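You operate a simulated robot arm through the tools that you are given. There is no shell and no other tool. Be economical: measure what you need, move in short steps, check, and stop when the job is done.

The job below is to be done with a simulated two-armed robot. You get a single attempt, and the scene is never put back.

JOB
Pick up the filler tin with one hand, pass it to the other hand and put it on the bottom shelf of the mesh rack. Set down upright: filler tin.

Only the result counts: the job must be done as asked and must still hold three seconds after the hand-in. Knocking over, shifting, dropping, spilling or breaking anything else fails it.

ROBOT AND FRAMES
Two 7-joint arms with two-finger parallel grippers on one trunk, on a base that drives. Base frame: it is fixed to the floor where the robot stands at the start and does not move with it; the origin is under the middle of the robot, x ahead of it, y to its left, z up. Lengths are in mm, angles in degrees, forces in N, time in s.
The left shoulder is at the start at [50, 177, 1104], the right one opposite. With the tool pointing down near the work surface each hand reaches from about 100 to 680 mm from the robot's upright axis, wherever it stands, measured 20 degrees to its own side. Places, roughly: bottom shelf of the mesh rack [-4200, -1900, 300]; filler tin [-2250, -2000, 1000]. Payload 3.43 kg a hand.
Tool frame (each hand has its own): the origin (TCP) lies between the finger pads and is the grasp point; the fingertips stand 34 mm ahead of it; z points along the fingers, y is the line along which they close. The gripper opens to 128 mm. The fingers are 24 mm wide and 12 mm thick; the gripper's body (48 by 130 mm) begins 96 mm behind the TCP.
Orientation is that of the tool frame in the base frame, as [roll, pitch, yaw] about the fixed x, y, z axes, in that order (R = Rz(yaw) Ry(pitch) Rx(roll)). With the fingers straight down and closing along the base's y, the tool's x points along the base's -x, its y along +y and its z along -z.

CONTROLS
- The arms move only by the tool move_arm. It takes "left_commands", "right_commands" or both (then of equal length, played together; a hand with none holds still); each is a list of rows, each a list of 7 numbers: the turn, a rotation vector about the tool's x, y, z in units of 4 degrees (1.0 is 4 degrees), then the shift along the tool's x, y, z in units of 25 mm (1.0 is 25 mm), then the finger opening in mm, from 0 to 128. In form: [[rx, ry, rz, dx, dy, dz, jaw], ...]. A call has 1 to 10 rows; each row shifts and turns the commanded pose from where the row before left it, along the tool's axes as they then stand. A call with a number of a shift or a turn outside -1 to 1 is refused whole. Rows are played at 5 a second. More than 50 mm and 8.6 degrees between two rows, or a gripper value outside its range, and nothing of the call is played. Where a pose cannot be reached the arm comes as near as it can. A force on the tool above 40 N (or 10 N above the force at the start of the call, whichever is more), or a blocked arm, ends the call early, and 0.2 s more pass. Each finger travels about 108 mm/s and halts on what it meets, pressing with about 43 N; the grip force reading is that of the motor and also rises with nothing between the fingers. The clock runs only during rows and for 0.2 s after the last one: add rows that do not move to give the fingers time. It gives the time, the measured TCP pose, the force on the tool (base axes), the opening and the grip force at its end, in the units of the frame above (readings bear some noise), with the torque about the TCP (base axes, N m) and any sound that the robot's microphone picked up.
- Cameras (640 x 400 px; columns grow to the right, rows downward): "scene" is now at [161.3, -1.3, 1273.2]; the picture's right is [-0.03, -1.00, 0.00], its down [-0.51, 0.02, -0.86] and it looks along [0.86, -0.03, -0.51] (base axes); focal length 264 px, centre (320, 200). "left" rides on the left gripper at [76, 11, -160] in its tool frame; the picture's right is [-0.15, 0.99, 0.00], its down [-0.88, -0.13, -0.46] and it looks along [-0.45, -0.07, 0.89] (tool axes); focal length 234 px, centre (320, 200). "right" rides on the right gripper at [76, -11, -160] in its tool frame; the picture's right is [0.15, 0.99, 0.00], its down [-0.88, 0.13, -0.46] and it looks along [-0.45, 0.07, 0.89] (tool axes); focal length 234 px, centre (320, 200). There is no depth. A picture from a camera that has moved, and an enlarged one, comes with that camera's place and axes in the base frame and with its lens.
- capture(camera): a new picture of that camera. The clock stands still meanwhile.
- move_column(by): slides the trunk up (or, below 0, down) by that many mm; the arms and the scene camera ride with it, the base frame stays. It gives what a move gives, with no picture.
- base_move(legs): drives the robot by 1 to 6 legs, each [ahead, turn to the left] in mm and degrees, along the robot's own axes; the way and the turn of a leg run together, so that a leg with both is an arc; at most 1500 mm and 180 degrees a leg. The arms and the cameras ride along, it lands a little off, and it stops where it bumps. It gives what a move gives.
- turn_head(pan, tilt): turns the head with the scene camera to pan (to the left, within 80 degrees either way) and tilt (down, from -29 to 69), counted from straight ahead of the robot. It gives what a move gives.
- enlarge(camera, box): a new picture of the part [left, top, right, bottom] of that camera's present view, enlarged. The clock stands still meanwhile.
- job_done(): hands the job in; it is judged then, once.

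Work in short steps. Places have to be worked out from the pictures, the camera data and where the tool is seen: move nearer, look again, correct. Check each grasp and each placing, and mend what went wrong. You have 135 turns and 114 pictures in all, those below and enlarged ones among them. Open the grippers and draw the arms clear of the work before you hand the job in, unless the task says otherwise; then end with one line.

The tools are called after ">>>" as name(argument=value, ...) on one line, values as JSON. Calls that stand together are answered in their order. move_arm: Moves the arms, as the interface text tells. Its arguments: {"type":"object","properties":{"left_commands":{"type":"array","items":{"type":"array","items":{"type":"number"}}},"right_commands":{"type":"array","items":{"type":"array","items":{"type":"number"}}}},"required":[]} The other tools are called the same way: move_column (by) slides the trunk up or down; base_move (legs) drives the base; turn_head (pan, tilt) turns the head that bears the scene camera; capture (camera) takes a picture; enlarge (camera, box) takes an enlarged picture of a part of a camera's view; job_done () hands the job in.

At the start:

```text
time: 0.0
left_eef_pos: [487.7, 186.5, 1121.2]
left_ee_rot: [180.0, 0.1, -180.0]
left_wrist_force: [0.1, -0.3, -0.1]
left_torque: [0.0, 0.02, 0.01]
left_gripper_width: 127.9
left_grip_force: 0.1
right_eef_pos: [412.2, -155.2, 1125.7]
right_ee_rot: [179.9, 0.0, -180.0]
right_wrist_force: [0.2, -0.4, 0.4]
right_torque: [0.01, 0.0, -0.01]
right_gripper_width: 127.9
right_grip_force: 0.1
trunk travel left (down, up): [-275.0, 126.0]
robot x, y, heading: [2.6, 1.9, 0.0]
head pan, tilt: [-1.9, 30.7]
```

scene: 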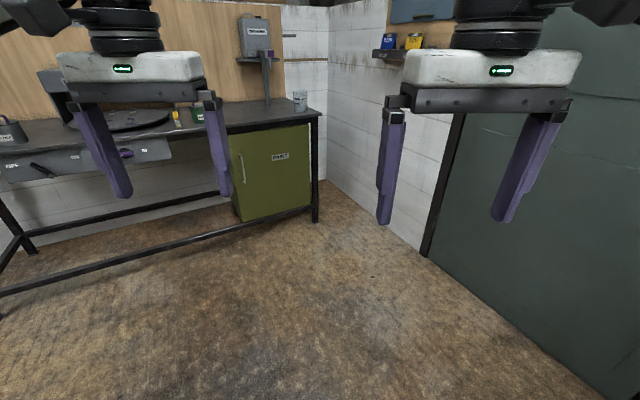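
right: 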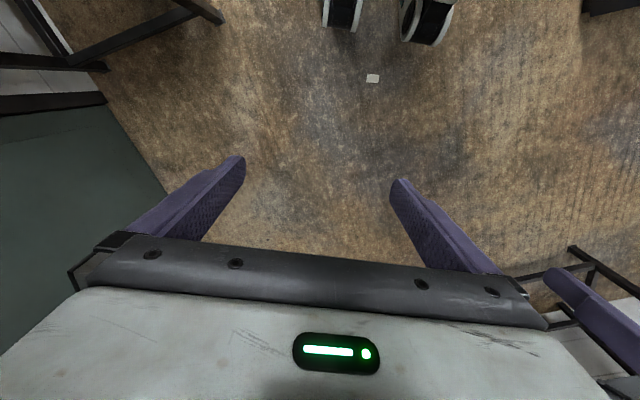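
left: 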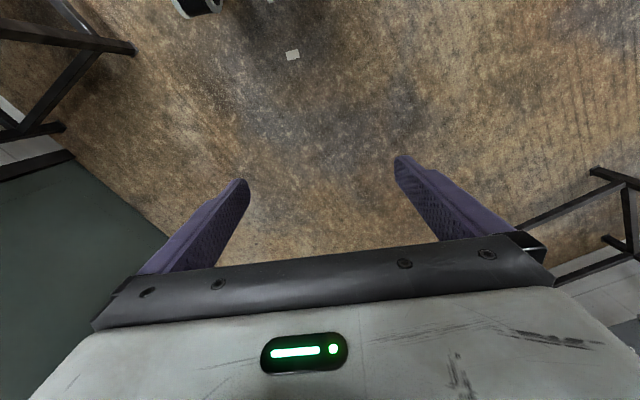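

The targets lie behind and to the right. I look to the right first, to check free space for turning.

>>> turn_head(pan=-78, tilt=25)

>>> capture(camera="scene")

```text
time: 1.5
left_eef_pos: [488.5, 187.9, 1120.9]
left_ee_rot: [-179.9, 0.1, -180.0]
left_wrist_force: [1.1, -0.2, -0.5]
left_torque: [-0.01, -0.03, 0.0]
left_gripper_width: 128.0
left_grip_force: 0.1
right_eef_pos: [413.4, -154.5, 1124.0]
right_ee_rot: [179.8, 0.0, 180.0]
right_wrist_force: [0.4, 0.9, -0.1]
right_torque: [-0.01, 0.01, 0.01]
right_gripper_width: 128.0
right_grip_force: 0.0
trunk travel left (down, up): [-275.0, 126.0]
robot x, y, heading: [2.5, 0.3, 0.1]
head pan, tilt: [-78.0, 25.0]
```

```text
110 pictures are left
camera scene: at [90.4, -88.4, 1282.4], right [-0.98, -0.21, 0.0], down [-0.09, 0.41, -0.91], along [0.19, -0.89, -0.42], focal length 264 px, centre (320, 200)
```

scene: 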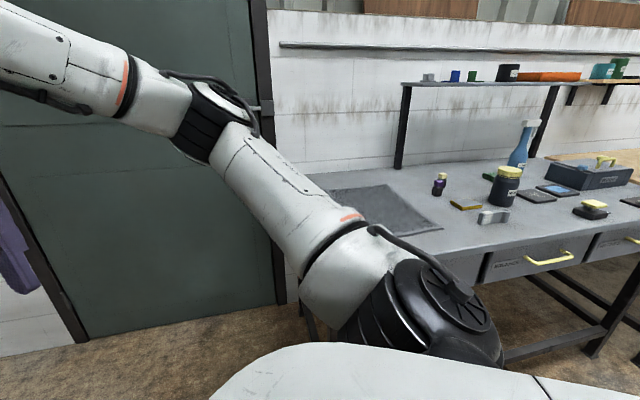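

A bench runs along the right side, its front edge about 650 mm away and below the hands. I turn right in place and look ahead.

>>> base_move(legs=[[0, -90], [0, -60]])

>>> turn_head(pan=0, tilt=15)

>>> capture(camera="scene")

```text
time: 8.4
left_eef_pos: [-336.4, -401.0, 1120.3]
left_ee_rot: [-180.0, 0.0, 29.1]
left_wrist_force: [-0.3, 0.0, 0.7]
left_torque: [0.02, 0.02, -0.01]
left_gripper_width: 127.8
left_grip_force: 0.0
right_eef_pos: [-435.6, -64.3, 1123.8]
right_ee_rot: [-180.0, 0.0, 28.9]
right_wrist_force: [-0.5, -0.5, -1.0]
right_torque: [0.0, -0.02, 0.06]
right_gripper_width: 128.1
right_grip_force: 0.0
trunk travel left (down, up): [-275.0, 126.0]
robot x, y, heading: [1.1, 4.0, -150.9]
head pan, tilt: [-78.0, 25.0]
```

```text
time: 9.9
left_eef_pos: [-335.4, -400.5, 1121.1]
left_ee_rot: [-180.0, 0.1, 29.2]
left_wrist_force: [-0.3, 0.6, 0.4]
left_torque: [-0.03, 0.02, 0.01]
left_gripper_width: 128.2
left_grip_force: 0.0
right_eef_pos: [-435.5, -65.4, 1124.1]
right_ee_rot: [180.0, -0.1, 28.9]
right_wrist_force: [-0.6, -0.5, -0.1]
right_torque: [-0.02, 0.02, -0.03]
right_gripper_width: 127.6
right_grip_force: 0.0
trunk travel left (down, up): [-275.0, 126.0]
robot x, y, heading: [-1.8, 1.1, -151.0]
head pan, tilt: [0.0, 15.0]
```

```text
109 pictures are left
camera scene: at [-141.6, -77.6, 1298.6], right [-0.49, 0.87, 0.0], down [0.23, 0.13, -0.97], along [-0.84, -0.47, -0.26], focal length 264 px, centre (320, 200)
```

scene: 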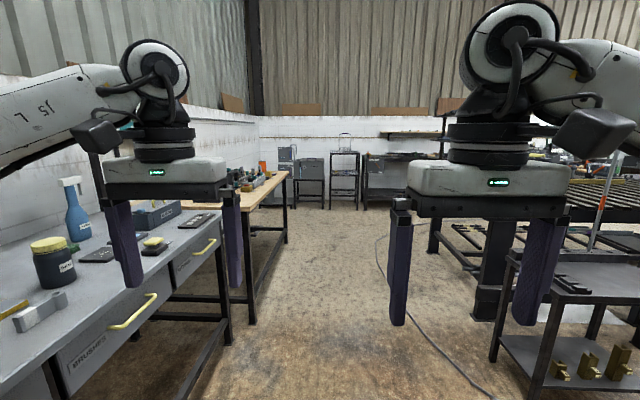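

I see a steel bench on the left, a wooden bench further on, and shelves at the far wall. I enlarge the far region to find the tin and the mesh rack.

>>> enlarge(camera="scene", box=[220, 110, 420, 235])

```text
3.20 times, centred on (320, 172) of scene
camera zoom: at [-141.6, -77.6, 1298.6], right [-0.49, 0.87, 0.0], down [0.23, 0.13, -0.97], along [-0.84, -0.47, -0.26], focal length 846 px, centre (320, 288)
```

zoom: 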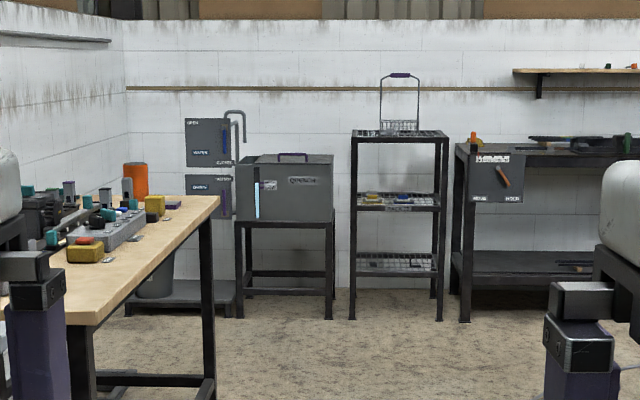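

The orange tin at the far end of the wooden bench is the filler tin; the three-tier rack with mesh shelves beyond is the target. The corridor ahead is clear, so I drive forward along it.

>>> base_move(legs=[[1300, 0]])

>>> turn_head(pan=10, tilt=20)

>>> capture(camera="scene")

```text
time: 16.4
left_eef_pos: [-1458.0, -1047.1, 1121.2]
left_ee_rot: [-179.9, 0.1, 30.1]
left_wrist_force: [-0.3, -0.6, -0.3]
left_torque: [-0.02, 0.06, 0.02]
left_gripper_width: 128.0
left_grip_force: 0.1
right_eef_pos: [-1563.8, -713.9, 1124.2]
right_ee_rot: [-180.0, 0.1, 30.1]
right_wrist_force: [-0.6, 0.0, 0.2]
right_torque: [0.0, -0.01, 0.0]
right_gripper_width: 127.9
right_grip_force: 0.2
trunk travel left (down, up): [-275.0, 126.0]
robot x, y, heading: [-1131.0, -641.2, -149.9]
head pan, tilt: [0.0, 15.0]
```

```text
time: 17.1
left_eef_pos: [-1458.1, -1047.6, 1121.0]
left_ee_rot: [180.0, 0.1, 30.1]
left_wrist_force: [-0.3, 0.4, -0.3]
left_torque: [-0.02, -0.03, 0.0]
left_gripper_width: 128.1
left_grip_force: 0.1
right_eef_pos: [-1562.5, -712.8, 1123.9]
right_ee_rot: [-179.9, 0.0, 30.1]
right_wrist_force: [0.5, -0.4, 0.4]
right_torque: [-0.01, -0.02, -0.02]
right_gripper_width: 128.1
right_grip_force: 0.1
trunk travel left (down, up): [-275.0, 126.0]
robot x, y, heading: [-1126.8, -638.6, -149.9]
head pan, tilt: [10.0, 20.0]
```

```text
107 pictures are left
camera scene: at [-1259.1, -734.0, 1290.5], right [-0.64, 0.77, 0.0], down [0.26, 0.22, -0.94], along [-0.72, -0.6, -0.34], focal length 264 px, centre (320, 200)
```

scene: 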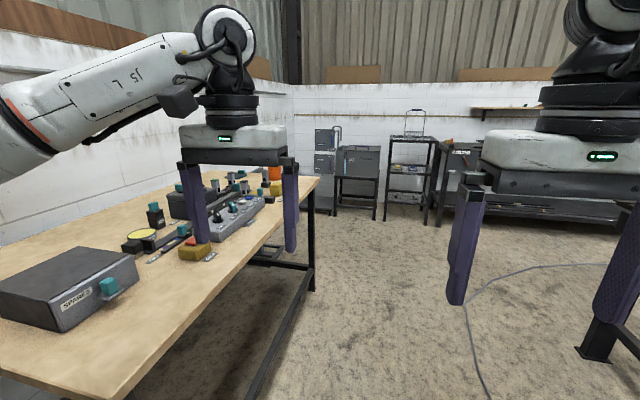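

The tin is visible at the bench's far end. I veer slightly right to keep clearance from the bench and drive on.

>>> base_move(legs=[[0, -8], [1150, 0], [0, 8]])

>>> turn_head(pan=45, tilt=25)

>>> capture(camera="scene")

```text
time: 24.3
left_eef_pos: [-2524.2, -1488.0, 1121.0]
left_ee_rot: [-180.0, 0.1, 30.5]
left_wrist_force: [0.1, -0.5, 0.4]
left_torque: [0.03, 0.05, 0.04]
left_gripper_width: 128.1
left_grip_force: 0.1
right_eef_pos: [-2633.3, -1155.7, 1125.0]
right_ee_rot: [180.0, 0.0, 30.4]
right_wrist_force: [0.0, 0.0, 0.5]
right_torque: [0.0, 0.01, 0.01]
right_gripper_width: 128.1
right_grip_force: 0.0
trunk travel left (down, up): [-275.0, 126.0]
robot x, y, heading: [-2195.7, -1081.5, -149.3]
head pan, tilt: [10.0, 20.0]
```

```text
time: 25.3
left_eef_pos: [-2526.5, -1487.9, 1121.2]
left_ee_rot: [180.0, 0.0, 30.6]
left_wrist_force: [0.3, 0.9, -0.1]
left_torque: [0.01, 0.04, -0.02]
left_gripper_width: 128.0
left_grip_force: 0.1
right_eef_pos: [-2633.1, -1155.3, 1123.7]
right_ee_rot: [179.9, 0.1, 30.4]
right_wrist_force: [-0.5, -0.7, -0.3]
right_torque: [-0.03, -0.04, -0.01]
right_gripper_width: 128.0
right_grip_force: 0.0
trunk travel left (down, up): [-275.0, 126.0]
robot x, y, heading: [-2198.3, -1078.9, -149.5]
head pan, tilt: [45.0, 25.0]
```

```text
106 pictures are left
camera scene: at [-2281.6, -1202.1, 1282.4], right [-0.97, 0.25, 0.0], down [0.11, 0.41, -0.91], along [-0.23, -0.88, -0.42], focal length 264 px, centre (320, 200)
```

scene: 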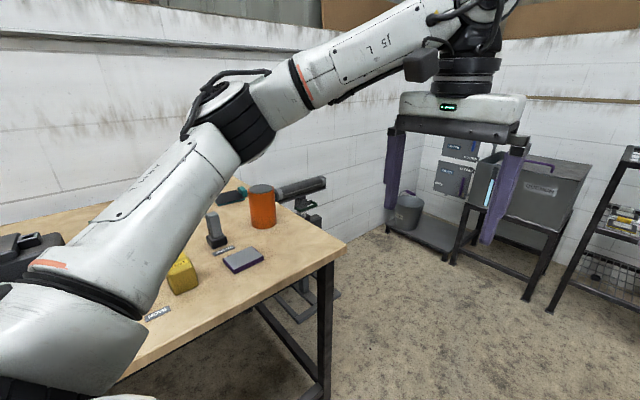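

The tin stands about 90 mm from the bench's end and 250 mm in from its front edge, on a surface at z≈860. I drive a little further and turn left to face the bench.

>>> base_move(legs=[[370, 0], [0, 90]])

>>> turn_head(pan=-10, tilt=35)

>>> capture(camera="scene")

>>> capture(camera="right")

```text
time: 31.5
left_eef_pos: [-2103.0, -1588.4, 1121.9]
left_ee_rot: [-179.9, 0.1, 121.0]
left_wrist_force: [0.9, -0.4, -0.7]
left_torque: [0.01, 0.0, -0.03]
left_gripper_width: 128.1
left_grip_force: 0.0
right_eef_pos: [-2435.0, -1696.6, 1123.4]
right_ee_rot: [-180.0, 0.0, 120.8]
right_wrist_force: [-0.9, 0.3, -0.1]
right_torque: [0.02, 0.04, 0.01]
right_gripper_width: 127.8
right_grip_force: 0.0
trunk travel left (down, up): [-275.0, 126.0]
robot x, y, heading: [-2513.1, -1263.7, -59.0]
head pan, tilt: [45.0, 25.0]
```

```text
time: 32.7
left_eef_pos: [-2103.2, -1587.4, 1121.4]
left_ee_rot: [180.0, 0.1, 121.0]
left_wrist_force: [-0.1, -0.6, -0.8]
left_torque: [0.04, 0.0, -0.03]
left_gripper_width: 127.9
left_grip_force: 0.1
right_eef_pos: [-2434.8, -1696.8, 1124.5]
right_ee_rot: [180.0, 0.0, 120.8]
right_wrist_force: [0.0, -0.6, -1.3]
right_torque: [0.0, -0.02, 0.0]
right_gripper_width: 127.8
right_grip_force: 0.0
trunk travel left (down, up): [-275.0, 126.0]
robot x, y, heading: [-2510.9, -1263.0, -59.2]
head pan, tilt: [-10.0, 35.0]
```

```text
105 pictures are left
camera scene: at [-2445.6, -1404.4, 1266.6], right [-0.93, -0.36, 0.0], down [-0.2, 0.54, -0.82], along [0.29, -0.77, -0.57], focal length 264 px, centre (320, 200)
```

scene: 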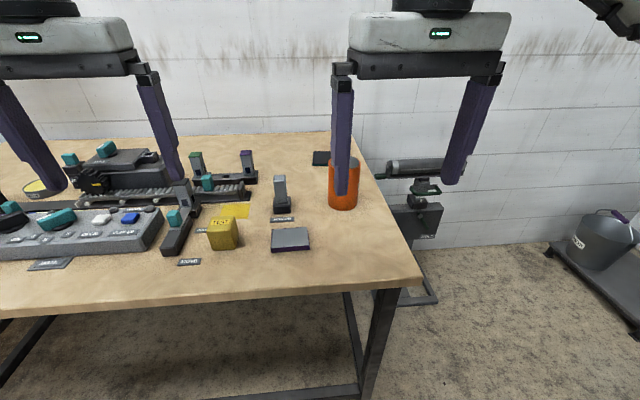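

```text
104 pictures are left
camera right: at [-2483.8, -1638.2, 1284.1], right [0.77, 0.63, 0.0], down [0.56, -0.69, 0.46], along [0.29, -0.35, -0.89], focal length 234 px, centre (320, 200)
```

right: 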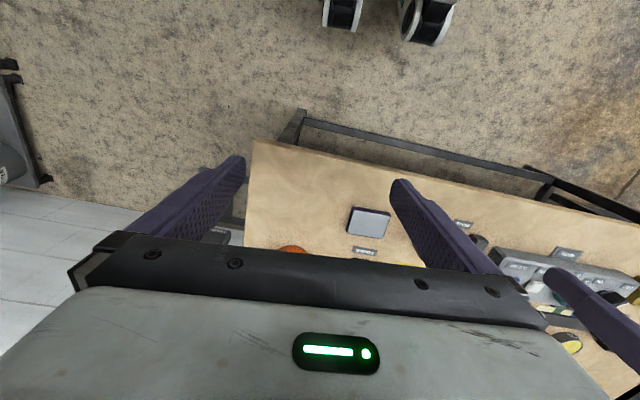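

The tin is at about (-2297, -1962), top near z 980. It's about 730 mm from the robot axis, so I need to go nearer; I check the base's clearance to the bench first.

>>> turn_head(pan=0, tilt=69)

>>> capture(camera="scene")

```text
time: 33.7
left_eef_pos: [-2103.5, -1588.0, 1121.0]
left_ee_rot: [-180.0, 0.1, 120.9]
left_wrist_force: [-0.3, -0.3, -0.6]
left_torque: [0.02, -0.04, 0.01]
left_gripper_width: 127.9
left_grip_force: 0.0
right_eef_pos: [-2436.1, -1698.3, 1124.2]
right_ee_rot: [180.0, 0.0, 120.8]
right_wrist_force: [-0.1, -0.3, 0.7]
right_torque: [0.0, -0.02, 0.02]
right_gripper_width: 127.9
right_grip_force: 0.0
trunk travel left (down, up): [-275.0, 126.0]
robot x, y, heading: [-2512.8, -1265.1, -59.1]
head pan, tilt: [0.0, 68.8]
```

```text
103 pictures are left
camera scene: at [-2448.3, -1370.2, 1223.0], right [-0.86, -0.51, 0.0], down [-0.48, 0.8, -0.36], along [0.19, -0.31, -0.93], focal length 264 px, centre (320, 200)
```

scene: 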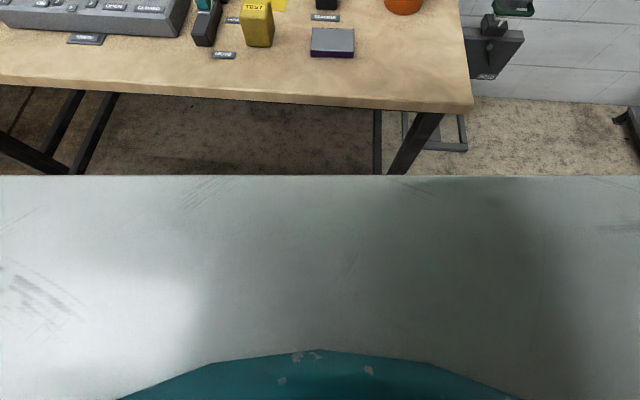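

The base stays well inside 260 mm, and the bench edge is 440 mm ahead, so I drive 110 mm closer and look again.

>>> base_move(legs=[[110, 0]])

>>> turn_head(pan=-14, tilt=40)

>>> capture(camera="scene")

>>> capture(camera="left")

```text
time: 34.9
left_eef_pos: [-2046.9, -1680.2, 1120.9]
left_ee_rot: [180.0, 0.0, 121.0]
left_wrist_force: [0.4, -1.1, -0.7]
left_torque: [0.07, -0.01, -0.04]
left_gripper_width: 127.9
left_grip_force: 0.1
right_eef_pos: [-2378.5, -1790.7, 1124.3]
right_ee_rot: [180.0, 0.0, 120.9]
right_wrist_force: [-0.3, 0.0, 0.2]
right_torque: [0.01, 0.02, -0.05]
right_gripper_width: 128.1
right_grip_force: 0.0
trunk travel left (down, up): [-275.0, 126.0]
robot x, y, heading: [-2456.2, -1355.2, -59.2]
head pan, tilt: [0.0, 68.8]
```

```text
time: 35.8
left_eef_pos: [-2046.7, -1680.2, 1120.8]
left_ee_rot: [180.0, 0.0, 120.9]
left_wrist_force: [0.3, -0.2, 0.0]
left_torque: [0.04, 0.03, 0.0]
left_gripper_width: 128.0
left_grip_force: 0.1
right_eef_pos: [-2379.4, -1789.7, 1124.6]
right_ee_rot: [-180.0, 0.0, 120.8]
right_wrist_force: [0.9, -0.4, 0.6]
right_torque: [0.04, 0.02, -0.06]
right_gripper_width: 128.0
right_grip_force: 0.1
trunk travel left (down, up): [-275.0, 126.0]
robot x, y, heading: [-2459.6, -1355.4, -59.0]
head pan, tilt: [-14.0, 40.0]
```

```text
102 pictures are left
camera scene: at [-2396.2, -1496.8, 1259.0], right [-0.96, -0.29, 0.0], down [-0.19, 0.62, -0.77], along [0.22, -0.73, -0.64], focal length 264 px, centre (320, 200)
```

scene: 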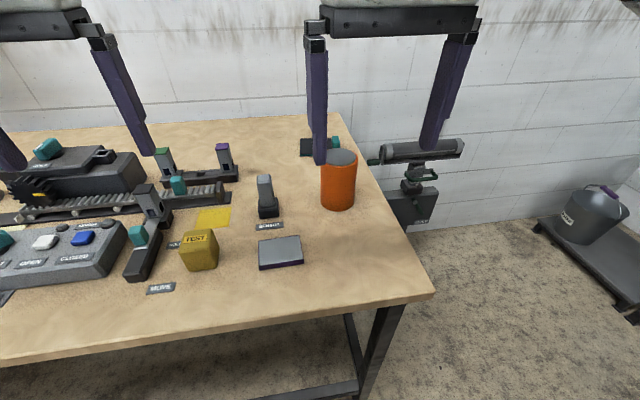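

```text
101 pictures are left
camera left: at [-2076.8, -1608.7, 1279.7], right [0.92, 0.38, 0.0], down [0.34, -0.82, 0.46], along [0.18, -0.42, -0.89], focal length 234 px, centre (320, 200)
```

left: 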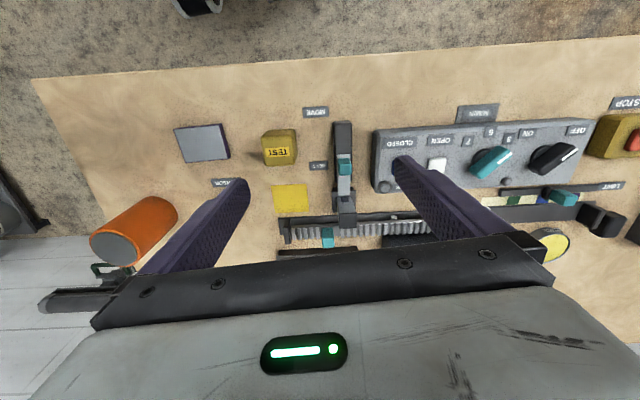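

Triangulating gives the tin's axis at about (-2295, -1968), top z≈970, base ≈857, diameter ≈76 mm. I bring the right hand above it and check.

>>> move_arm(right_commands=[[0, 0, 0, -1, -0.1, 0, 128], [0, 0, 0, -1, -0.1, 0, 128], [0, 0, 0, -1, -0.1, 0, 128], [0, 0, 0, -1, -0.1, 0, 128], [0, 0, 0, -1, -0.1, 0, 128], [0, 0, 0, -1, -0.1, 0, 128], [0, 0, 0, -1, -0.1, 0, 128], [0, 0, 0, -0.84, -0.06, 0, 128], [0, 0, 0, 0, 0, 0, 128]])

>>> capture(camera="right")

>>> capture(camera="scene")

```text
time: 37.8
left_eef_pos: [-2046.9, -1680.2, 1121.0]
left_ee_rot: [-180.0, 0.1, 121.0]
left_wrist_force: [0.1, 0.4, 0.2]
left_torque: [0.0, 0.0, -0.01]
left_gripper_width: 127.9
left_grip_force: 0.1
right_eef_pos: [-2300.5, -1963.5, 1125.2]
right_ee_rot: [-179.9, 0.0, 121.0]
right_wrist_force: [-1.0, -0.3, -1.0]
right_torque: [0.01, -0.02, 0.01]
right_gripper_width: 128.1
right_grip_force: 0.0
right hand out of reach, approached as far as the arm can: row 8
trunk travel left (down, up): [-275.0, 126.0]
robot x, y, heading: [-2459.2, -1356.7, -59.3]
head pan, tilt: [-14.0, 40.0]
```

```text
100 pictures are left
camera right: at [-2348.8, -1904.4, 1284.2], right [0.77, 0.63, 0.0], down [0.56, -0.69, 0.46], along [0.29, -0.35, -0.89], focal length 234 px, centre (320, 200)
```

right: 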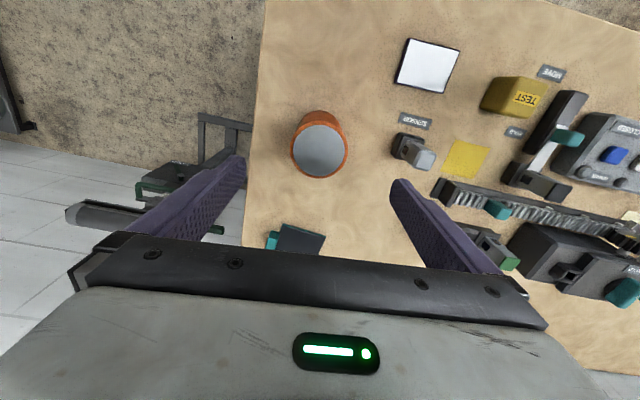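

```text
99 pictures are left
camera scene: at [-2396.4, -1497.0, 1259.0], right [-0.96, -0.29, 0.0], down [-0.19, 0.62, -0.77], along [0.22, -0.73, -0.64], focal length 264 px, centre (320, 200)
```

scene: 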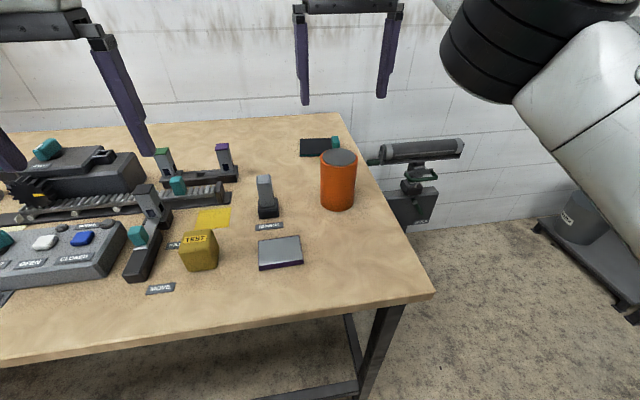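

The right camera confirms the tin's axis at (-2296, -1970), about 7 mm ahead of the hand. I descend around it, fingers open.

>>> move_arm(right_commands=[[0, 0, 0, 0, 0, 1, 128], [0, 0, 0, 0, 0, 1, 128], [0, 0, 0, -0.15, 0, 1, 128], [0, 0, 0, -0.15, 0.04, 1, 128], [0, 0, 0, 0, 0, 0, 128]])

>>> capture(camera="right")

```text
time: 39.0
left_eef_pos: [-2048.6, -1679.6, 1121.1]
left_ee_rot: [-179.9, 0.1, 121.1]
left_wrist_force: [-0.6, 1.0, 0.2]
left_torque: [0.0, 0.04, 0.02]
left_gripper_width: 128.0
left_grip_force: 0.1
right_eef_pos: [-2295.2, -1968.5, 1022.7]
right_ee_rot: [180.0, -0.1, 120.9]
right_wrist_force: [0.9, 0.4, -0.3]
right_torque: [0.01, 0.01, -0.04]
right_gripper_width: 127.9
right_grip_force: 0.0
trunk travel left (down, up): [-275.0, 126.0]
robot x, y, heading: [-2458.1, -1354.6, -58.9]
head pan, tilt: [-14.0, 40.0]
```

```text
98 pictures are left
camera right: at [-2343.6, -1908.8, 1182.6], right [0.77, 0.63, 0.0], down [0.56, -0.69, 0.46], along [0.29, -0.35, -0.89], focal length 234 px, centre (320, 200)
```

right: 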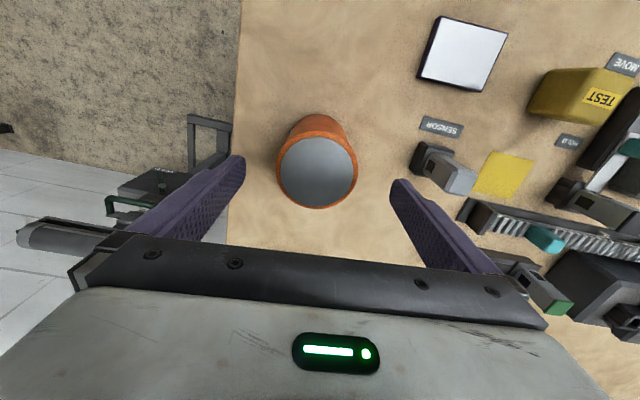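

Still centred. I go down the last 74 mm and then close.

>>> move_arm(right_commands=[[0, 0, 0, 0, 0, 1, 128], [0, 0, 0, 0, 0, 1, 128], [0, 0, 0, 0, 0, 0.95, 128], [0, 0, 0, 0, 0, 0, 128], [0, 0, 0, 0, 0, 0, 90], [0, 0, 0, 0, 0, 0, 70], [0, 0, 0, 0, 0, 0, 60], [0, 0, 0, 0, 0, 0, 60]])

>>> capture(camera="scene")

```text
time: 40.8
left_eef_pos: [-2046.5, -1679.9, 1120.9]
left_ee_rot: [-180.0, 0.1, 121.1]
left_wrist_force: [0.2, 0.5, -0.6]
left_torque: [0.02, 0.0, -0.03]
left_gripper_width: 128.0
left_grip_force: 0.0
right_eef_pos: [-2295.1, -1966.2, 949.7]
right_ee_rot: [-179.9, 0.0, 120.8]
right_wrist_force: [-0.8, -1.7, 0.2]
right_torque: [-0.09, -0.06, -0.02]
right_gripper_width: 78.8
right_grip_force: 43.2
trunk travel left (down, up): [-275.0, 126.0]
robot x, y, heading: [-2456.6, -1355.9, -59.0]
head pan, tilt: [-14.0, 40.0]
```

```text
97 pictures are left
camera scene: at [-2396.3, -1497.1, 1259.0], right [-0.96, -0.29, 0.0], down [-0.19, 0.62, -0.77], along [0.22, -0.73, -0.64], focal length 264 px, centre (320, 200)
```

scene: 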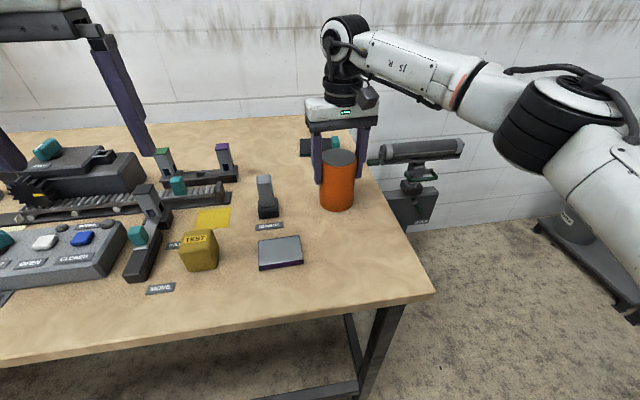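

The tin is held (78.8 mm, 43 N). I lift it straight up.

>>> move_arm(right_commands=[[0, 0, 0, 0, 0, -0.5, 60], [0, 0, 0, 0, 0, -1, 60], [0, 0, 0, 0, 0, -1, 60], [0, 0, 0, 0, 0, -1, 60], [0, 0, 0, 0, 0, -1, 60], [0, 0, 0, 0, 0, -1, 60], [0, 0, 0, 0, 0, -1, 60], [0, 0, 0, 0, 0, 0, 60]])

>>> capture(camera="scene")

```text
time: 42.6
left_eef_pos: [-2046.3, -1682.4, 1120.8]
left_ee_rot: [179.9, 0.0, 120.9]
left_wrist_force: [-0.3, -0.3, -1.4]
left_torque: [0.02, 0.0, 0.0]
left_gripper_width: 127.9
left_grip_force: 0.0
right_eef_pos: [-2296.8, -1968.7, 1111.8]
right_ee_rot: [-179.9, 0.0, 120.9]
right_wrist_force: [-0.4, -0.5, -4.2]
right_torque: [0.01, 0.03, 0.03]
right_gripper_width: 78.9
right_grip_force: 43.1
trunk travel left (down, up): [-275.0, 126.0]
robot x, y, heading: [-2462.3, -1356.3, -59.0]
head pan, tilt: [-14.0, 40.0]
```

```text
96 pictures are left
camera scene: at [-2396.5, -1497.7, 1258.9], right [-0.96, -0.29, 0.0], down [-0.19, 0.62, -0.77], along [0.22, -0.73, -0.64], focal length 264 px, centre (320, 200)
```

scene: 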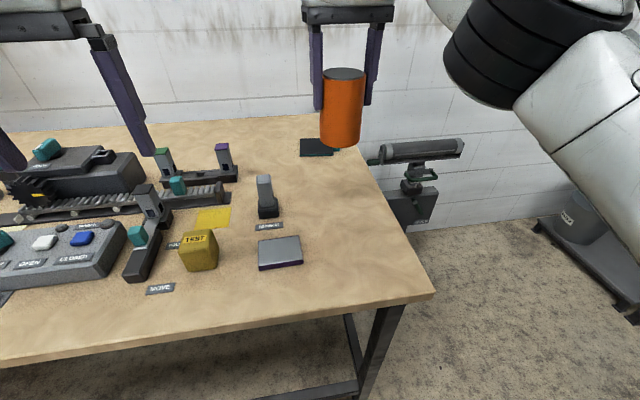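

Lifted cleanly (about 4 N). I draw the hand back towards the robot, then back the base away from the bench.

>>> move_arm(right_commands=[[0, 0, 0, 1, 0, 0, 60], [0, 0, 0, 1, 0, 0, 60], [0, 0, 0, 1, 0, 0, 60], [0, 0, 0, 1, 0, 0, 60], [0, 0, 0, 1, 0, 0, 60], [0, 0, 0, 1, 0, 0, 60], [0, 0, 0, 1, 0, 0, 60], [0, 0, 0, 0, 0, 0, 60]])

>>> base_move(legs=[[-330, 0]])

>>> capture(camera="scene")

```text
time: 44.4
left_eef_pos: [-2045.0, -1680.9, 1120.1]
left_ee_rot: [180.0, 0.1, 121.0]
left_wrist_force: [0.2, -0.5, 0.5]
left_torque: [0.0, 0.01, -0.02]
left_gripper_width: 128.1
left_grip_force: 0.0
right_eef_pos: [-2383.9, -1817.0, 1112.1]
right_ee_rot: [180.0, 0.0, 120.9]
right_wrist_force: [-0.2, 0.1, -4.8]
right_torque: [0.04, 0.01, -0.03]
right_gripper_width: 78.6
right_grip_force: 42.8
trunk travel left (down, up): [-275.0, 126.0]
robot x, y, heading: [-2457.4, -1356.0, -59.1]
head pan, tilt: [-14.0, 40.0]
```

```text
time: 46.6
left_eef_pos: [-2219.4, -1397.1, 1121.3]
left_ee_rot: [180.0, 0.1, 120.8]
left_wrist_force: [0.4, -0.4, 0.7]
left_torque: [0.0, 0.0, 0.01]
left_gripper_width: 128.3
left_grip_force: 0.1
right_eef_pos: [-2556.5, -1532.6, 1112.7]
right_ee_rot: [180.0, 0.0, 120.7]
right_wrist_force: [-0.2, 0.7, -4.2]
right_torque: [0.04, 0.02, 0.0]
right_gripper_width: 78.8
right_grip_force: 42.9
trunk travel left (down, up): [-275.0, 126.0]
robot x, y, heading: [-2627.8, -1070.6, -59.4]
head pan, tilt: [-14.0, 40.0]
```

```text
95 pictures are left
camera scene: at [-2567.1, -1212.0, 1259.1], right [-0.96, -0.29, 0.0], down [-0.18, 0.62, -0.77], along [0.22, -0.73, -0.64], focal length 264 px, centre (320, 200)
```

scene: 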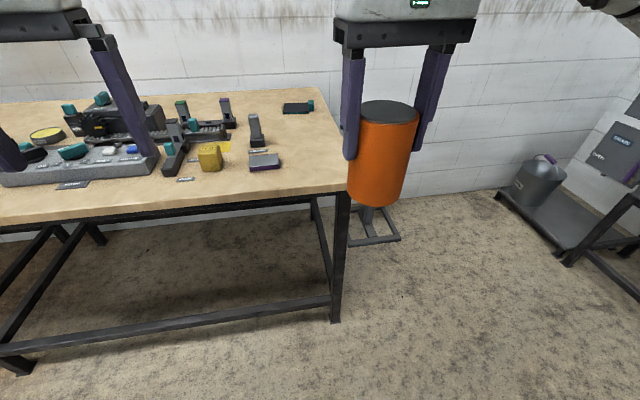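

Good hold. I turn right to face the rack in open floor and look at it.

>>> base_move(legs=[[0, -91]])

>>> turn_head(pan=3, tilt=25)

>>> capture(camera="scene")

```text
time: 50.9
left_eef_pos: [-2956.9, -1480.5, 1121.3]
left_ee_rot: [-180.0, 0.1, 30.4]
left_wrist_force: [-0.7, -0.4, -0.3]
left_torque: [0.02, 0.01, 0.01]
left_gripper_width: 128.3
left_grip_force: 0.0
right_eef_pos: [-3089.6, -1139.8, 1112.1]
right_ee_rot: [-179.9, 0.0, 30.4]
right_wrist_force: [0.3, 0.4, -4.6]
right_torque: [0.0, -0.02, 0.02]
right_gripper_width: 78.9
right_grip_force: 42.8
trunk travel left (down, up): [-275.0, 126.0]
robot x, y, heading: [-2629.9, -1073.4, -149.6]
head pan, tilt: [-14.0, 40.0]
```

```text
time: 51.6
left_eef_pos: [-2957.0, -1479.6, 1120.7]
left_ee_rot: [-179.9, 0.1, 30.3]
left_wrist_force: [-0.4, -0.2, -0.6]
left_torque: [-0.03, 0.01, 0.0]
left_gripper_width: 128.0
left_grip_force: 0.0
right_eef_pos: [-3090.0, -1139.8, 1112.8]
right_ee_rot: [180.0, 0.0, 30.3]
right_wrist_force: [-0.2, 0.3, -4.3]
right_torque: [0.04, -0.02, 0.01]
right_gripper_width: 78.8
right_grip_force: 43.0
trunk travel left (down, up): [-275.0, 126.0]
robot x, y, heading: [-2625.9, -1072.2, -149.7]
head pan, tilt: [3.0, 25.0]
```

```text
94 pictures are left
camera scene: at [-2765.0, -1156.3, 1282.3], right [-0.55, 0.84, 0.0], down [0.35, 0.23, -0.91], along [-0.76, -0.5, -0.42], focal length 264 px, centre (320, 200)
```

scene: 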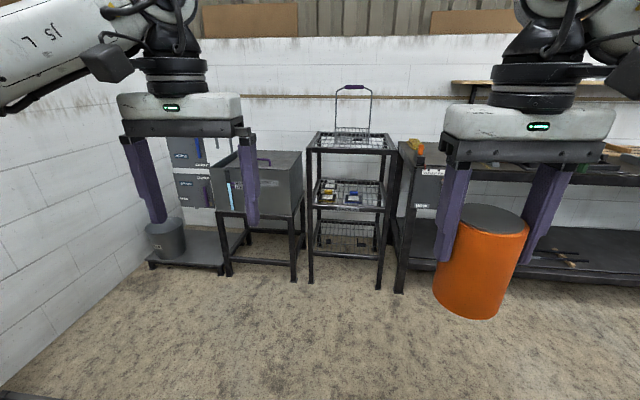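

The rack front is about 1550 mm ahead and slightly to the right, with free floor here, so I do the handover now. The right hand brings the tin to the middle while the left moves back, up and yaws inward.

>>> move_arm(right_commands=[[0, 0, 0, -0.567, 0.9, 0, 60], [0, 0, 0, -0.567, 0.9, 0, 60], [0, 0, 0, -0.567, 0.9, 0, 60], [0, 0, 0, -0.567, 0.9, 0, 60], [0, 0, 0, -0.567, 0.9, 0, 60], [0, 0, 0, -0.567, 0.9, 0, 60], [0, 0, 0, 0, 0, 0, 60], [0, 0, 0, 0, 0, 0, 60], [0, 0, 0, 0, 0, 0, 60], [0, 0, 0, 0, 0, 0, 60]], left_commands=[[0, 0, 0, 0.9, 0.2, -0.59, 128], [0, 0, 0, 0.9, 0.2, -0.59, 128], [0, 0, 0, 0.9, 0.2, -0.59, 128], [0, 0, 0, 0.9, 0.2, -0.59, 128], [0, 0, 1, 0, 0, 0, 128], [0, 0, 1, 0, 0, 0, 128], [0, 0, 1, 0, 0, 0, 128], [0, 0, 1, 0, 0, 0, 128], [0, 0, 1, 0, 0, 0, 128], [0, 0, 1, 0, 0, 0, 128]])

```text
time: 53.9
left_eef_pos: [-2868.6, -1452.2, 1179.8]
left_ee_rot: [179.9, -0.1, 6.2]
left_wrist_force: [-0.1, 0.1, 0.4]
left_torque: [-0.02, 0.02, 0.01]
left_gripper_width: 128.0
left_grip_force: 0.1
right_eef_pos: [-3095.3, -1298.4, 1112.9]
right_ee_rot: [180.0, 0.0, 30.3]
right_wrist_force: [0.3, -0.2, -3.8]
right_torque: [0.01, -0.01, -0.01]
right_gripper_width: 78.6
right_grip_force: 43.0
trunk travel left (down, up): [-275.0, 126.0]
robot x, y, heading: [-2629.4, -1070.8, -149.9]
head pan, tilt: [3.0, 25.0]
```

Both moved as planned. Now I pitch the left gripper up towards horizontal, in place.

>>> move_arm(left_commands=[[0, -1, 0, 0, 0, 0, 128], [0, -1, 0, 0, 0, 0, 128], [0, -1, 0, 0, 0, 0, 128], [0, -1, 0, 0, 0, 0, 128], [0, -1, 0, 0, 0, 0, 128], [0, -1, 0, 0, 0, 0, 128], [0, -1, 0, 0, 0, 0, 128], [0, -1, 0, 0, 0, 0, 128], [0, -1, 0, 0, 0, 0, 128], [0, -1, 0, 0, 0, 0, 128]])

>>> move_arm(left_commands=[[0, -1, 0, 0, 0, 0, 128], [0, -1, 0, 0, 0, 0, 128], [0, -1, 0, 0, 0, 0, 128], [0, -1, 0, 0, 0, 0, 128], [0, -1, 0, 0, 0, 0, 128], [0, 0, 0, 0, 0, 0, 128]])

>>> turn_head(pan=3, tilt=30)

>>> capture(camera="scene")

>>> capture(camera="left")

```text
time: 56.0
left_eef_pos: [-2868.4, -1451.1, 1178.7]
left_ee_rot: [179.9, 40.2, 6.2]
left_wrist_force: [0.6, -0.2, 0.3]
left_torque: [0.04, -0.01, -0.02]
left_gripper_width: 128.1
left_grip_force: 0.0
right_eef_pos: [-3095.4, -1299.0, 1112.4]
right_ee_rot: [-179.9, 0.0, 30.3]
right_wrist_force: [0.3, 0.1, -4.3]
right_torque: [-0.01, -0.01, -0.02]
right_gripper_width: 78.9
right_grip_force: 43.1
trunk travel left (down, up): [-275.0, 126.0]
robot x, y, heading: [-2629.3, -1067.6, -149.9]
head pan, tilt: [3.0, 25.0]
```

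```text
time: 57.5
left_eef_pos: [-2869.1, -1452.3, 1181.1]
left_ee_rot: [179.9, 60.0, 6.3]
left_wrist_force: [0.7, 0.1, -0.1]
left_torque: [-0.01, -0.03, -0.01]
left_gripper_width: 128.0
left_grip_force: 0.0
right_eef_pos: [-3095.1, -1299.1, 1112.0]
right_ee_rot: [-179.9, 0.0, 30.2]
right_wrist_force: [0.0, -0.1, -5.1]
right_torque: [-0.02, 0.02, -0.02]
right_gripper_width: 78.9
right_grip_force: 43.6
trunk travel left (down, up): [-275.0, 126.0]
robot x, y, heading: [-2628.0, -1071.5, -149.7]
head pan, tilt: [3.0, 25.0]
```

```text
time: 58.1
left_eef_pos: [-2868.1, -1452.0, 1179.6]
left_ee_rot: [179.9, 60.0, 6.1]
left_wrist_force: [-0.4, -0.2, 0.3]
left_torque: [-0.01, 0.0, -0.01]
left_gripper_width: 128.0
left_grip_force: 0.0
right_eef_pos: [-3095.6, -1298.9, 1112.4]
right_ee_rot: [179.9, 0.0, 30.2]
right_wrist_force: [-0.1, -0.2, -4.0]
right_torque: [0.0, 0.01, 0.01]
right_gripper_width: 78.7
right_grip_force: 42.8
trunk travel left (down, up): [-275.0, 126.0]
robot x, y, heading: [-2631.1, -1068.8, -149.6]
head pan, tilt: [3.0, 30.0]
```

```text
93 pictures are left
camera scene: at [-2763.5, -1155.5, 1274.4], right [-0.55, 0.84, 0.0], down [0.42, 0.27, -0.87], along [-0.72, -0.48, -0.5], focal length 264 px, centre (320, 200)
```

scene: 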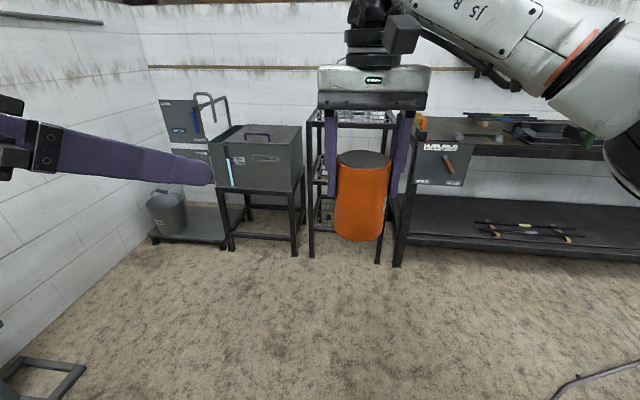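

```text
92 pictures are left
camera left: at [-2692.8, -1442.7, 1193.3], right [0.04, -0.99, 0.13], down [-0.06, 0.13, 0.99], along [-1.0, -0.04, -0.05], focal length 234 px, centre (320, 200)
```

left: 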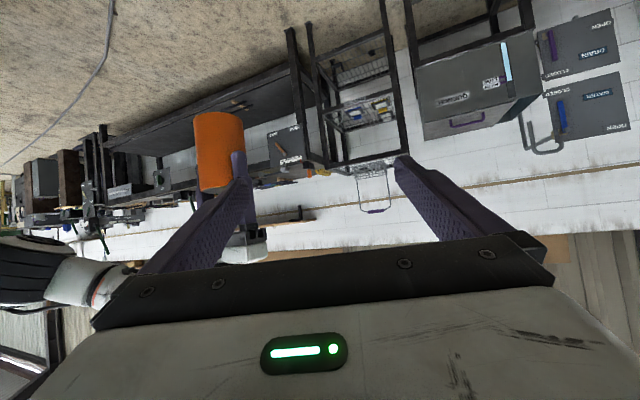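

The tin hangs upright in the right hand. I slide the left hand sideways until it is in line behind the tin.

>>> move_arm(left_commands=[[0, 0, 0, 0, -1, 0, 128], [0, 0, 0, 0, -1, 0, 128], [0, 0, 0, 0, -1, 0, 128], [0, 0, 0, 0, -1, 0, 128], [0, 0, 0, 0, -1, 0, 128], [0, 0, 0, 0.1, -1, 0, 128], [0, 0, 0, 0.1, -1, 0, 128], [0, 0, 0, 0, 0, 1, 128], [0, 0, 0, 0, 0, 1, 128], [0, 0, 0, 0, 0, 0, 128]])

>>> capture(camera="left")

>>> capture(camera="scene")

```text
time: 60.3
left_eef_pos: [-2929.1, -1282.5, 1150.4]
left_ee_rot: [-180.0, 60.1, 6.2]
left_wrist_force: [-0.7, -0.8, 0.8]
left_torque: [0.0, 0.02, 0.02]
left_gripper_width: 127.9
left_grip_force: 0.0
right_eef_pos: [-3095.1, -1298.2, 1111.5]
right_ee_rot: [-180.0, 0.0, 30.3]
right_wrist_force: [-0.1, -0.1, -3.0]
right_torque: [-0.01, -0.01, 0.01]
right_gripper_width: 78.9
right_grip_force: 42.8
trunk travel left (down, up): [-275.0, 126.0]
robot x, y, heading: [-2622.5, -1070.2, -149.7]
head pan, tilt: [3.0, 30.0]
```

```text
91 pictures are left
camera left: at [-2751.9, -1273.1, 1164.4], right [0.04, -0.99, 0.13], down [-0.06, 0.13, 0.99], along [-1.0, -0.04, -0.05], focal length 234 px, centre (320, 200)
```

left: 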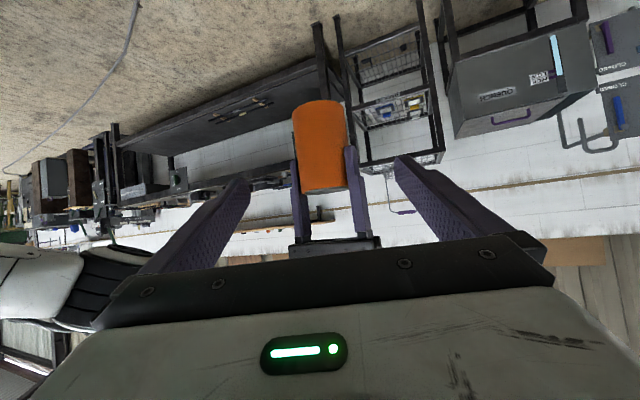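

```text
90 pictures are left
camera scene: at [-2763.5, -1155.5, 1274.4], right [-0.55, 0.84, 0.0], down [0.42, 0.27, -0.87], along [-0.72, -0.47, -0.5], focal length 264 px, centre (320, 200)
```

scene: 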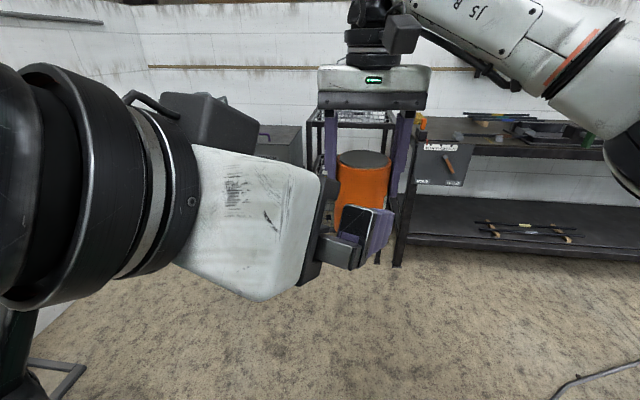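

The left hand is lined up; 187 mm remain along its axis. I advance 125 mm and check.

>>> move_arm(left_commands=[[0, 0, 0, 0, 0, 1, 128], [0, 0, 0, 0, 0, 1, 128], [0, 0, 0, 0, 0, 1, 128], [0, 0, 0, 0, 0, 1, 128], [0, 0, 0, 0, 0, 1, 128], [0, 0, 0, 0, 0, 0, 128]])

>>> capture(camera="left")

>>> capture(camera="right")

```text
time: 61.7
left_eef_pos: [-3035.4, -1295.6, 1087.6]
left_ee_rot: [180.0, 60.0, 6.1]
left_wrist_force: [-0.3, -0.2, 0.0]
left_torque: [0.02, 0.02, -0.01]
left_gripper_width: 127.9
left_grip_force: 0.1
right_eef_pos: [-3093.7, -1299.4, 1112.2]
right_ee_rot: [-179.9, 0.1, 30.4]
right_wrist_force: [-0.4, 0.5, -4.0]
right_torque: [0.02, -0.05, 0.0]
right_gripper_width: 78.7
right_grip_force: 42.7
trunk travel left (down, up): [-275.0, 126.0]
robot x, y, heading: [-2623.8, -1076.3, -149.9]
head pan, tilt: [3.0, 30.0]
```

```text
89 pictures are left
camera left: at [-2860.0, -1286.0, 1101.1], right [0.04, -0.99, 0.13], down [-0.06, 0.13, 0.99], along [-1.0, -0.04, -0.05], focal length 234 px, centre (320, 200)
```

left: 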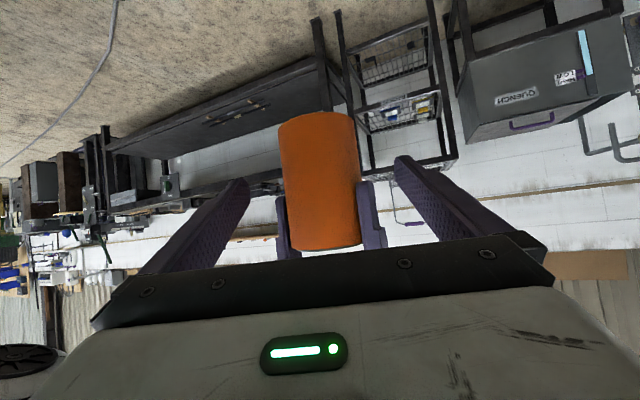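

```text
88 pictures are left
camera right: at [-3035.4, -1251.7, 1271.6], right [0.62, -0.78, 0.0], down [-0.7, -0.56, 0.46], along [-0.36, -0.28, -0.89], focal length 234 px, centre (320, 200)
```

right: 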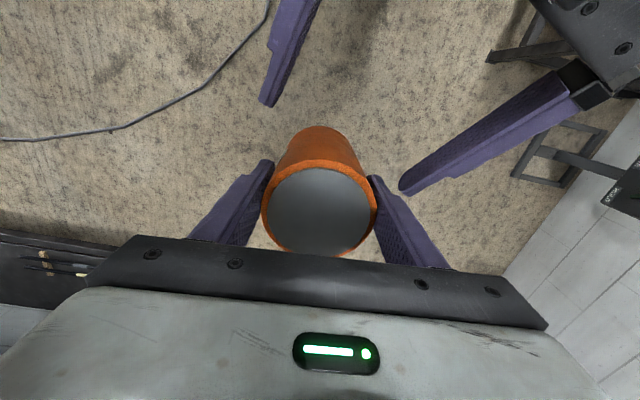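

Geometry is good, but with the hands yawed 24° apart one right finger could meet a left finger. I back the left off 25 mm, turn the right hand (with the tin) to the same yaw, and flatten the left's tilt to about 22°.

>>> move_arm(left_commands=[[0, 0, 0, 0, 0, -1, 128], [0, -1, 0, 0, 0, 0, 128], [0, -1, 0, 0, 0, 0, 128], [0, 0, 0, 0, 0, 0, 128], [0, 0, 0, 0, 0, 0, 128], [0, 0, 0, 0, 0, 0, 128], [0, 0, 0, 0, 0, 0, 128], [0, 0, 0, 0, 0, 0, 128]], right_commands=[[0, 0, 0, 0, 0, 0, 60], [0, 0, 1, 0, 0, 0, 60], [0, 0, 1, 0, 0, 0, 60], [0, 0, 1, 0, 0, 0, 60], [0, 0, 1, 0, 0, 0, 60], [0, 0, 1, 0, 0, 0, 60], [0, 0, 1, 0, 0, 0, 60], [0, 0, 0, 0, 0, 0, 60]])

```text
time: 63.5
left_eef_pos: [-3012.9, -1291.6, 1100.6]
left_ee_rot: [179.9, 67.9, 6.2]
left_wrist_force: [-0.2, -0.1, -0.3]
left_torque: [-0.01, 0.01, -0.01]
left_gripper_width: 128.1
left_grip_force: 0.1
right_eef_pos: [-3095.2, -1298.2, 1113.9]
right_ee_rot: [-180.0, 0.1, 6.3]
right_wrist_force: [0.2, 0.3, -4.0]
right_torque: [0.0, -0.02, 0.01]
right_gripper_width: 78.7
right_grip_force: 42.9
trunk travel left (down, up): [-275.0, 126.0]
robot x, y, heading: [-2627.9, -1070.0, -149.8]
head pan, tilt: [3.0, 30.0]
```

Now I lower the left hand slightly and advance to straddle the tin's lower half, still open.

>>> move_arm(left_commands=[[0, 0, 0, 0.67, -0.09, 0, 128], [0, 0, 0, 0, 0, 0.9, 128], [0, 0, 0, 0, 0, 0.9, 128], [0, 0, 0, 0, 0, 0.9, 128], [0, 0, 0, 0, 0, 0.88, 128], [0, 0, 0, 0, 0, 0, 128]])

>>> capture(camera="left")

>>> capture(camera="right")

```text
time: 64.9
left_eef_pos: [-3091.1, -1297.6, 1051.2]
left_ee_rot: [179.9, 67.9, 6.2]
left_wrist_force: [0.0, -0.1, 0.8]
left_torque: [0.0, -0.01, 0.01]
left_gripper_width: 128.2
left_grip_force: 0.0
right_eef_pos: [-3095.7, -1298.8, 1112.3]
right_ee_rot: [-179.9, 0.0, 6.3]
right_wrist_force: [0.3, 0.1, -5.0]
right_torque: [-0.03, -0.03, -0.01]
right_gripper_width: 78.8
right_grip_force: 42.6
trunk travel left (down, up): [-275.0, 126.0]
robot x, y, heading: [-2628.6, -1076.1, -149.6]
head pan, tilt: [3.0, 30.0]
```

```text
87 pictures are left
camera left: at [-2915.2, -1289.2, 1039.3], right [0.05, -0.99, 0.14], down [0.08, 0.14, 0.99], along [-1.0, -0.04, 0.09], focal length 234 px, centre (320, 200)
```

left: 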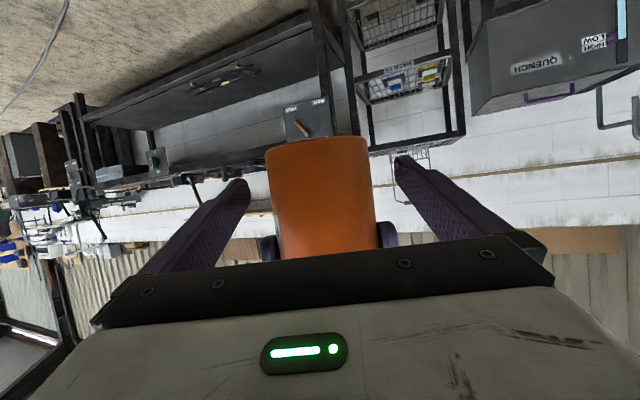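

```text
86 pictures are left
camera right: at [-3021.6, -1280.5, 1272.6], right [0.25, -0.97, 0.0], down [-0.86, -0.23, 0.46], along [-0.44, -0.12, -0.89], focal length 234 px, centre (320, 200)
```

right: 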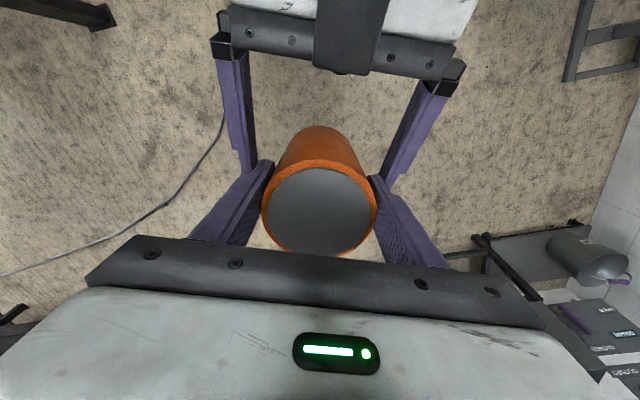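

The left fingers straddle the tin, centred. I close the left hand.

>>> move_arm(left_commands=[[0, 0, 0, 0, 0, 0, 110], [0, 0, 0, 0, 0, 0, 92], [0, 0, 0, 0, 0, 0, 82], [0, 0, 0, 0, 0, 0, 74], [0, 0, 0, 0, 0, 0, 60], [0, 0, 0, 0, 0, 0, 60]])

>>> capture(camera="right")

```text
time: 66.3
left_eef_pos: [-3091.9, -1297.4, 1051.1]
left_ee_rot: [179.9, 67.9, 6.3]
left_wrist_force: [-0.4, -2.6, -0.2]
left_torque: [-0.04, -0.03, -0.02]
left_gripper_width: 78.5
left_grip_force: 43.3
right_eef_pos: [-3096.1, -1300.3, 1113.0]
right_ee_rot: [-179.9, 0.0, 6.2]
right_wrist_force: [0.2, 2.4, -3.1]
right_torque: [0.22, 0.0, 0.02]
right_gripper_width: 78.9
right_grip_force: 42.8
trunk travel left (down, up): [-275.0, 126.0]
robot x, y, heading: [-2630.1, -1074.0, -149.7]
head pan, tilt: [3.0, 30.0]
```

```text
85 pictures are left
camera right: at [-3021.7, -1280.4, 1272.6], right [0.25, -0.97, 0.0], down [-0.86, -0.23, 0.46], along [-0.44, -0.11, -0.89], focal length 234 px, centre (320, 200)
```

right: 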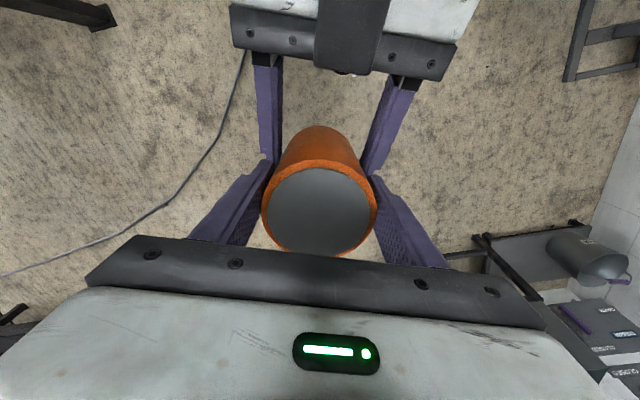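

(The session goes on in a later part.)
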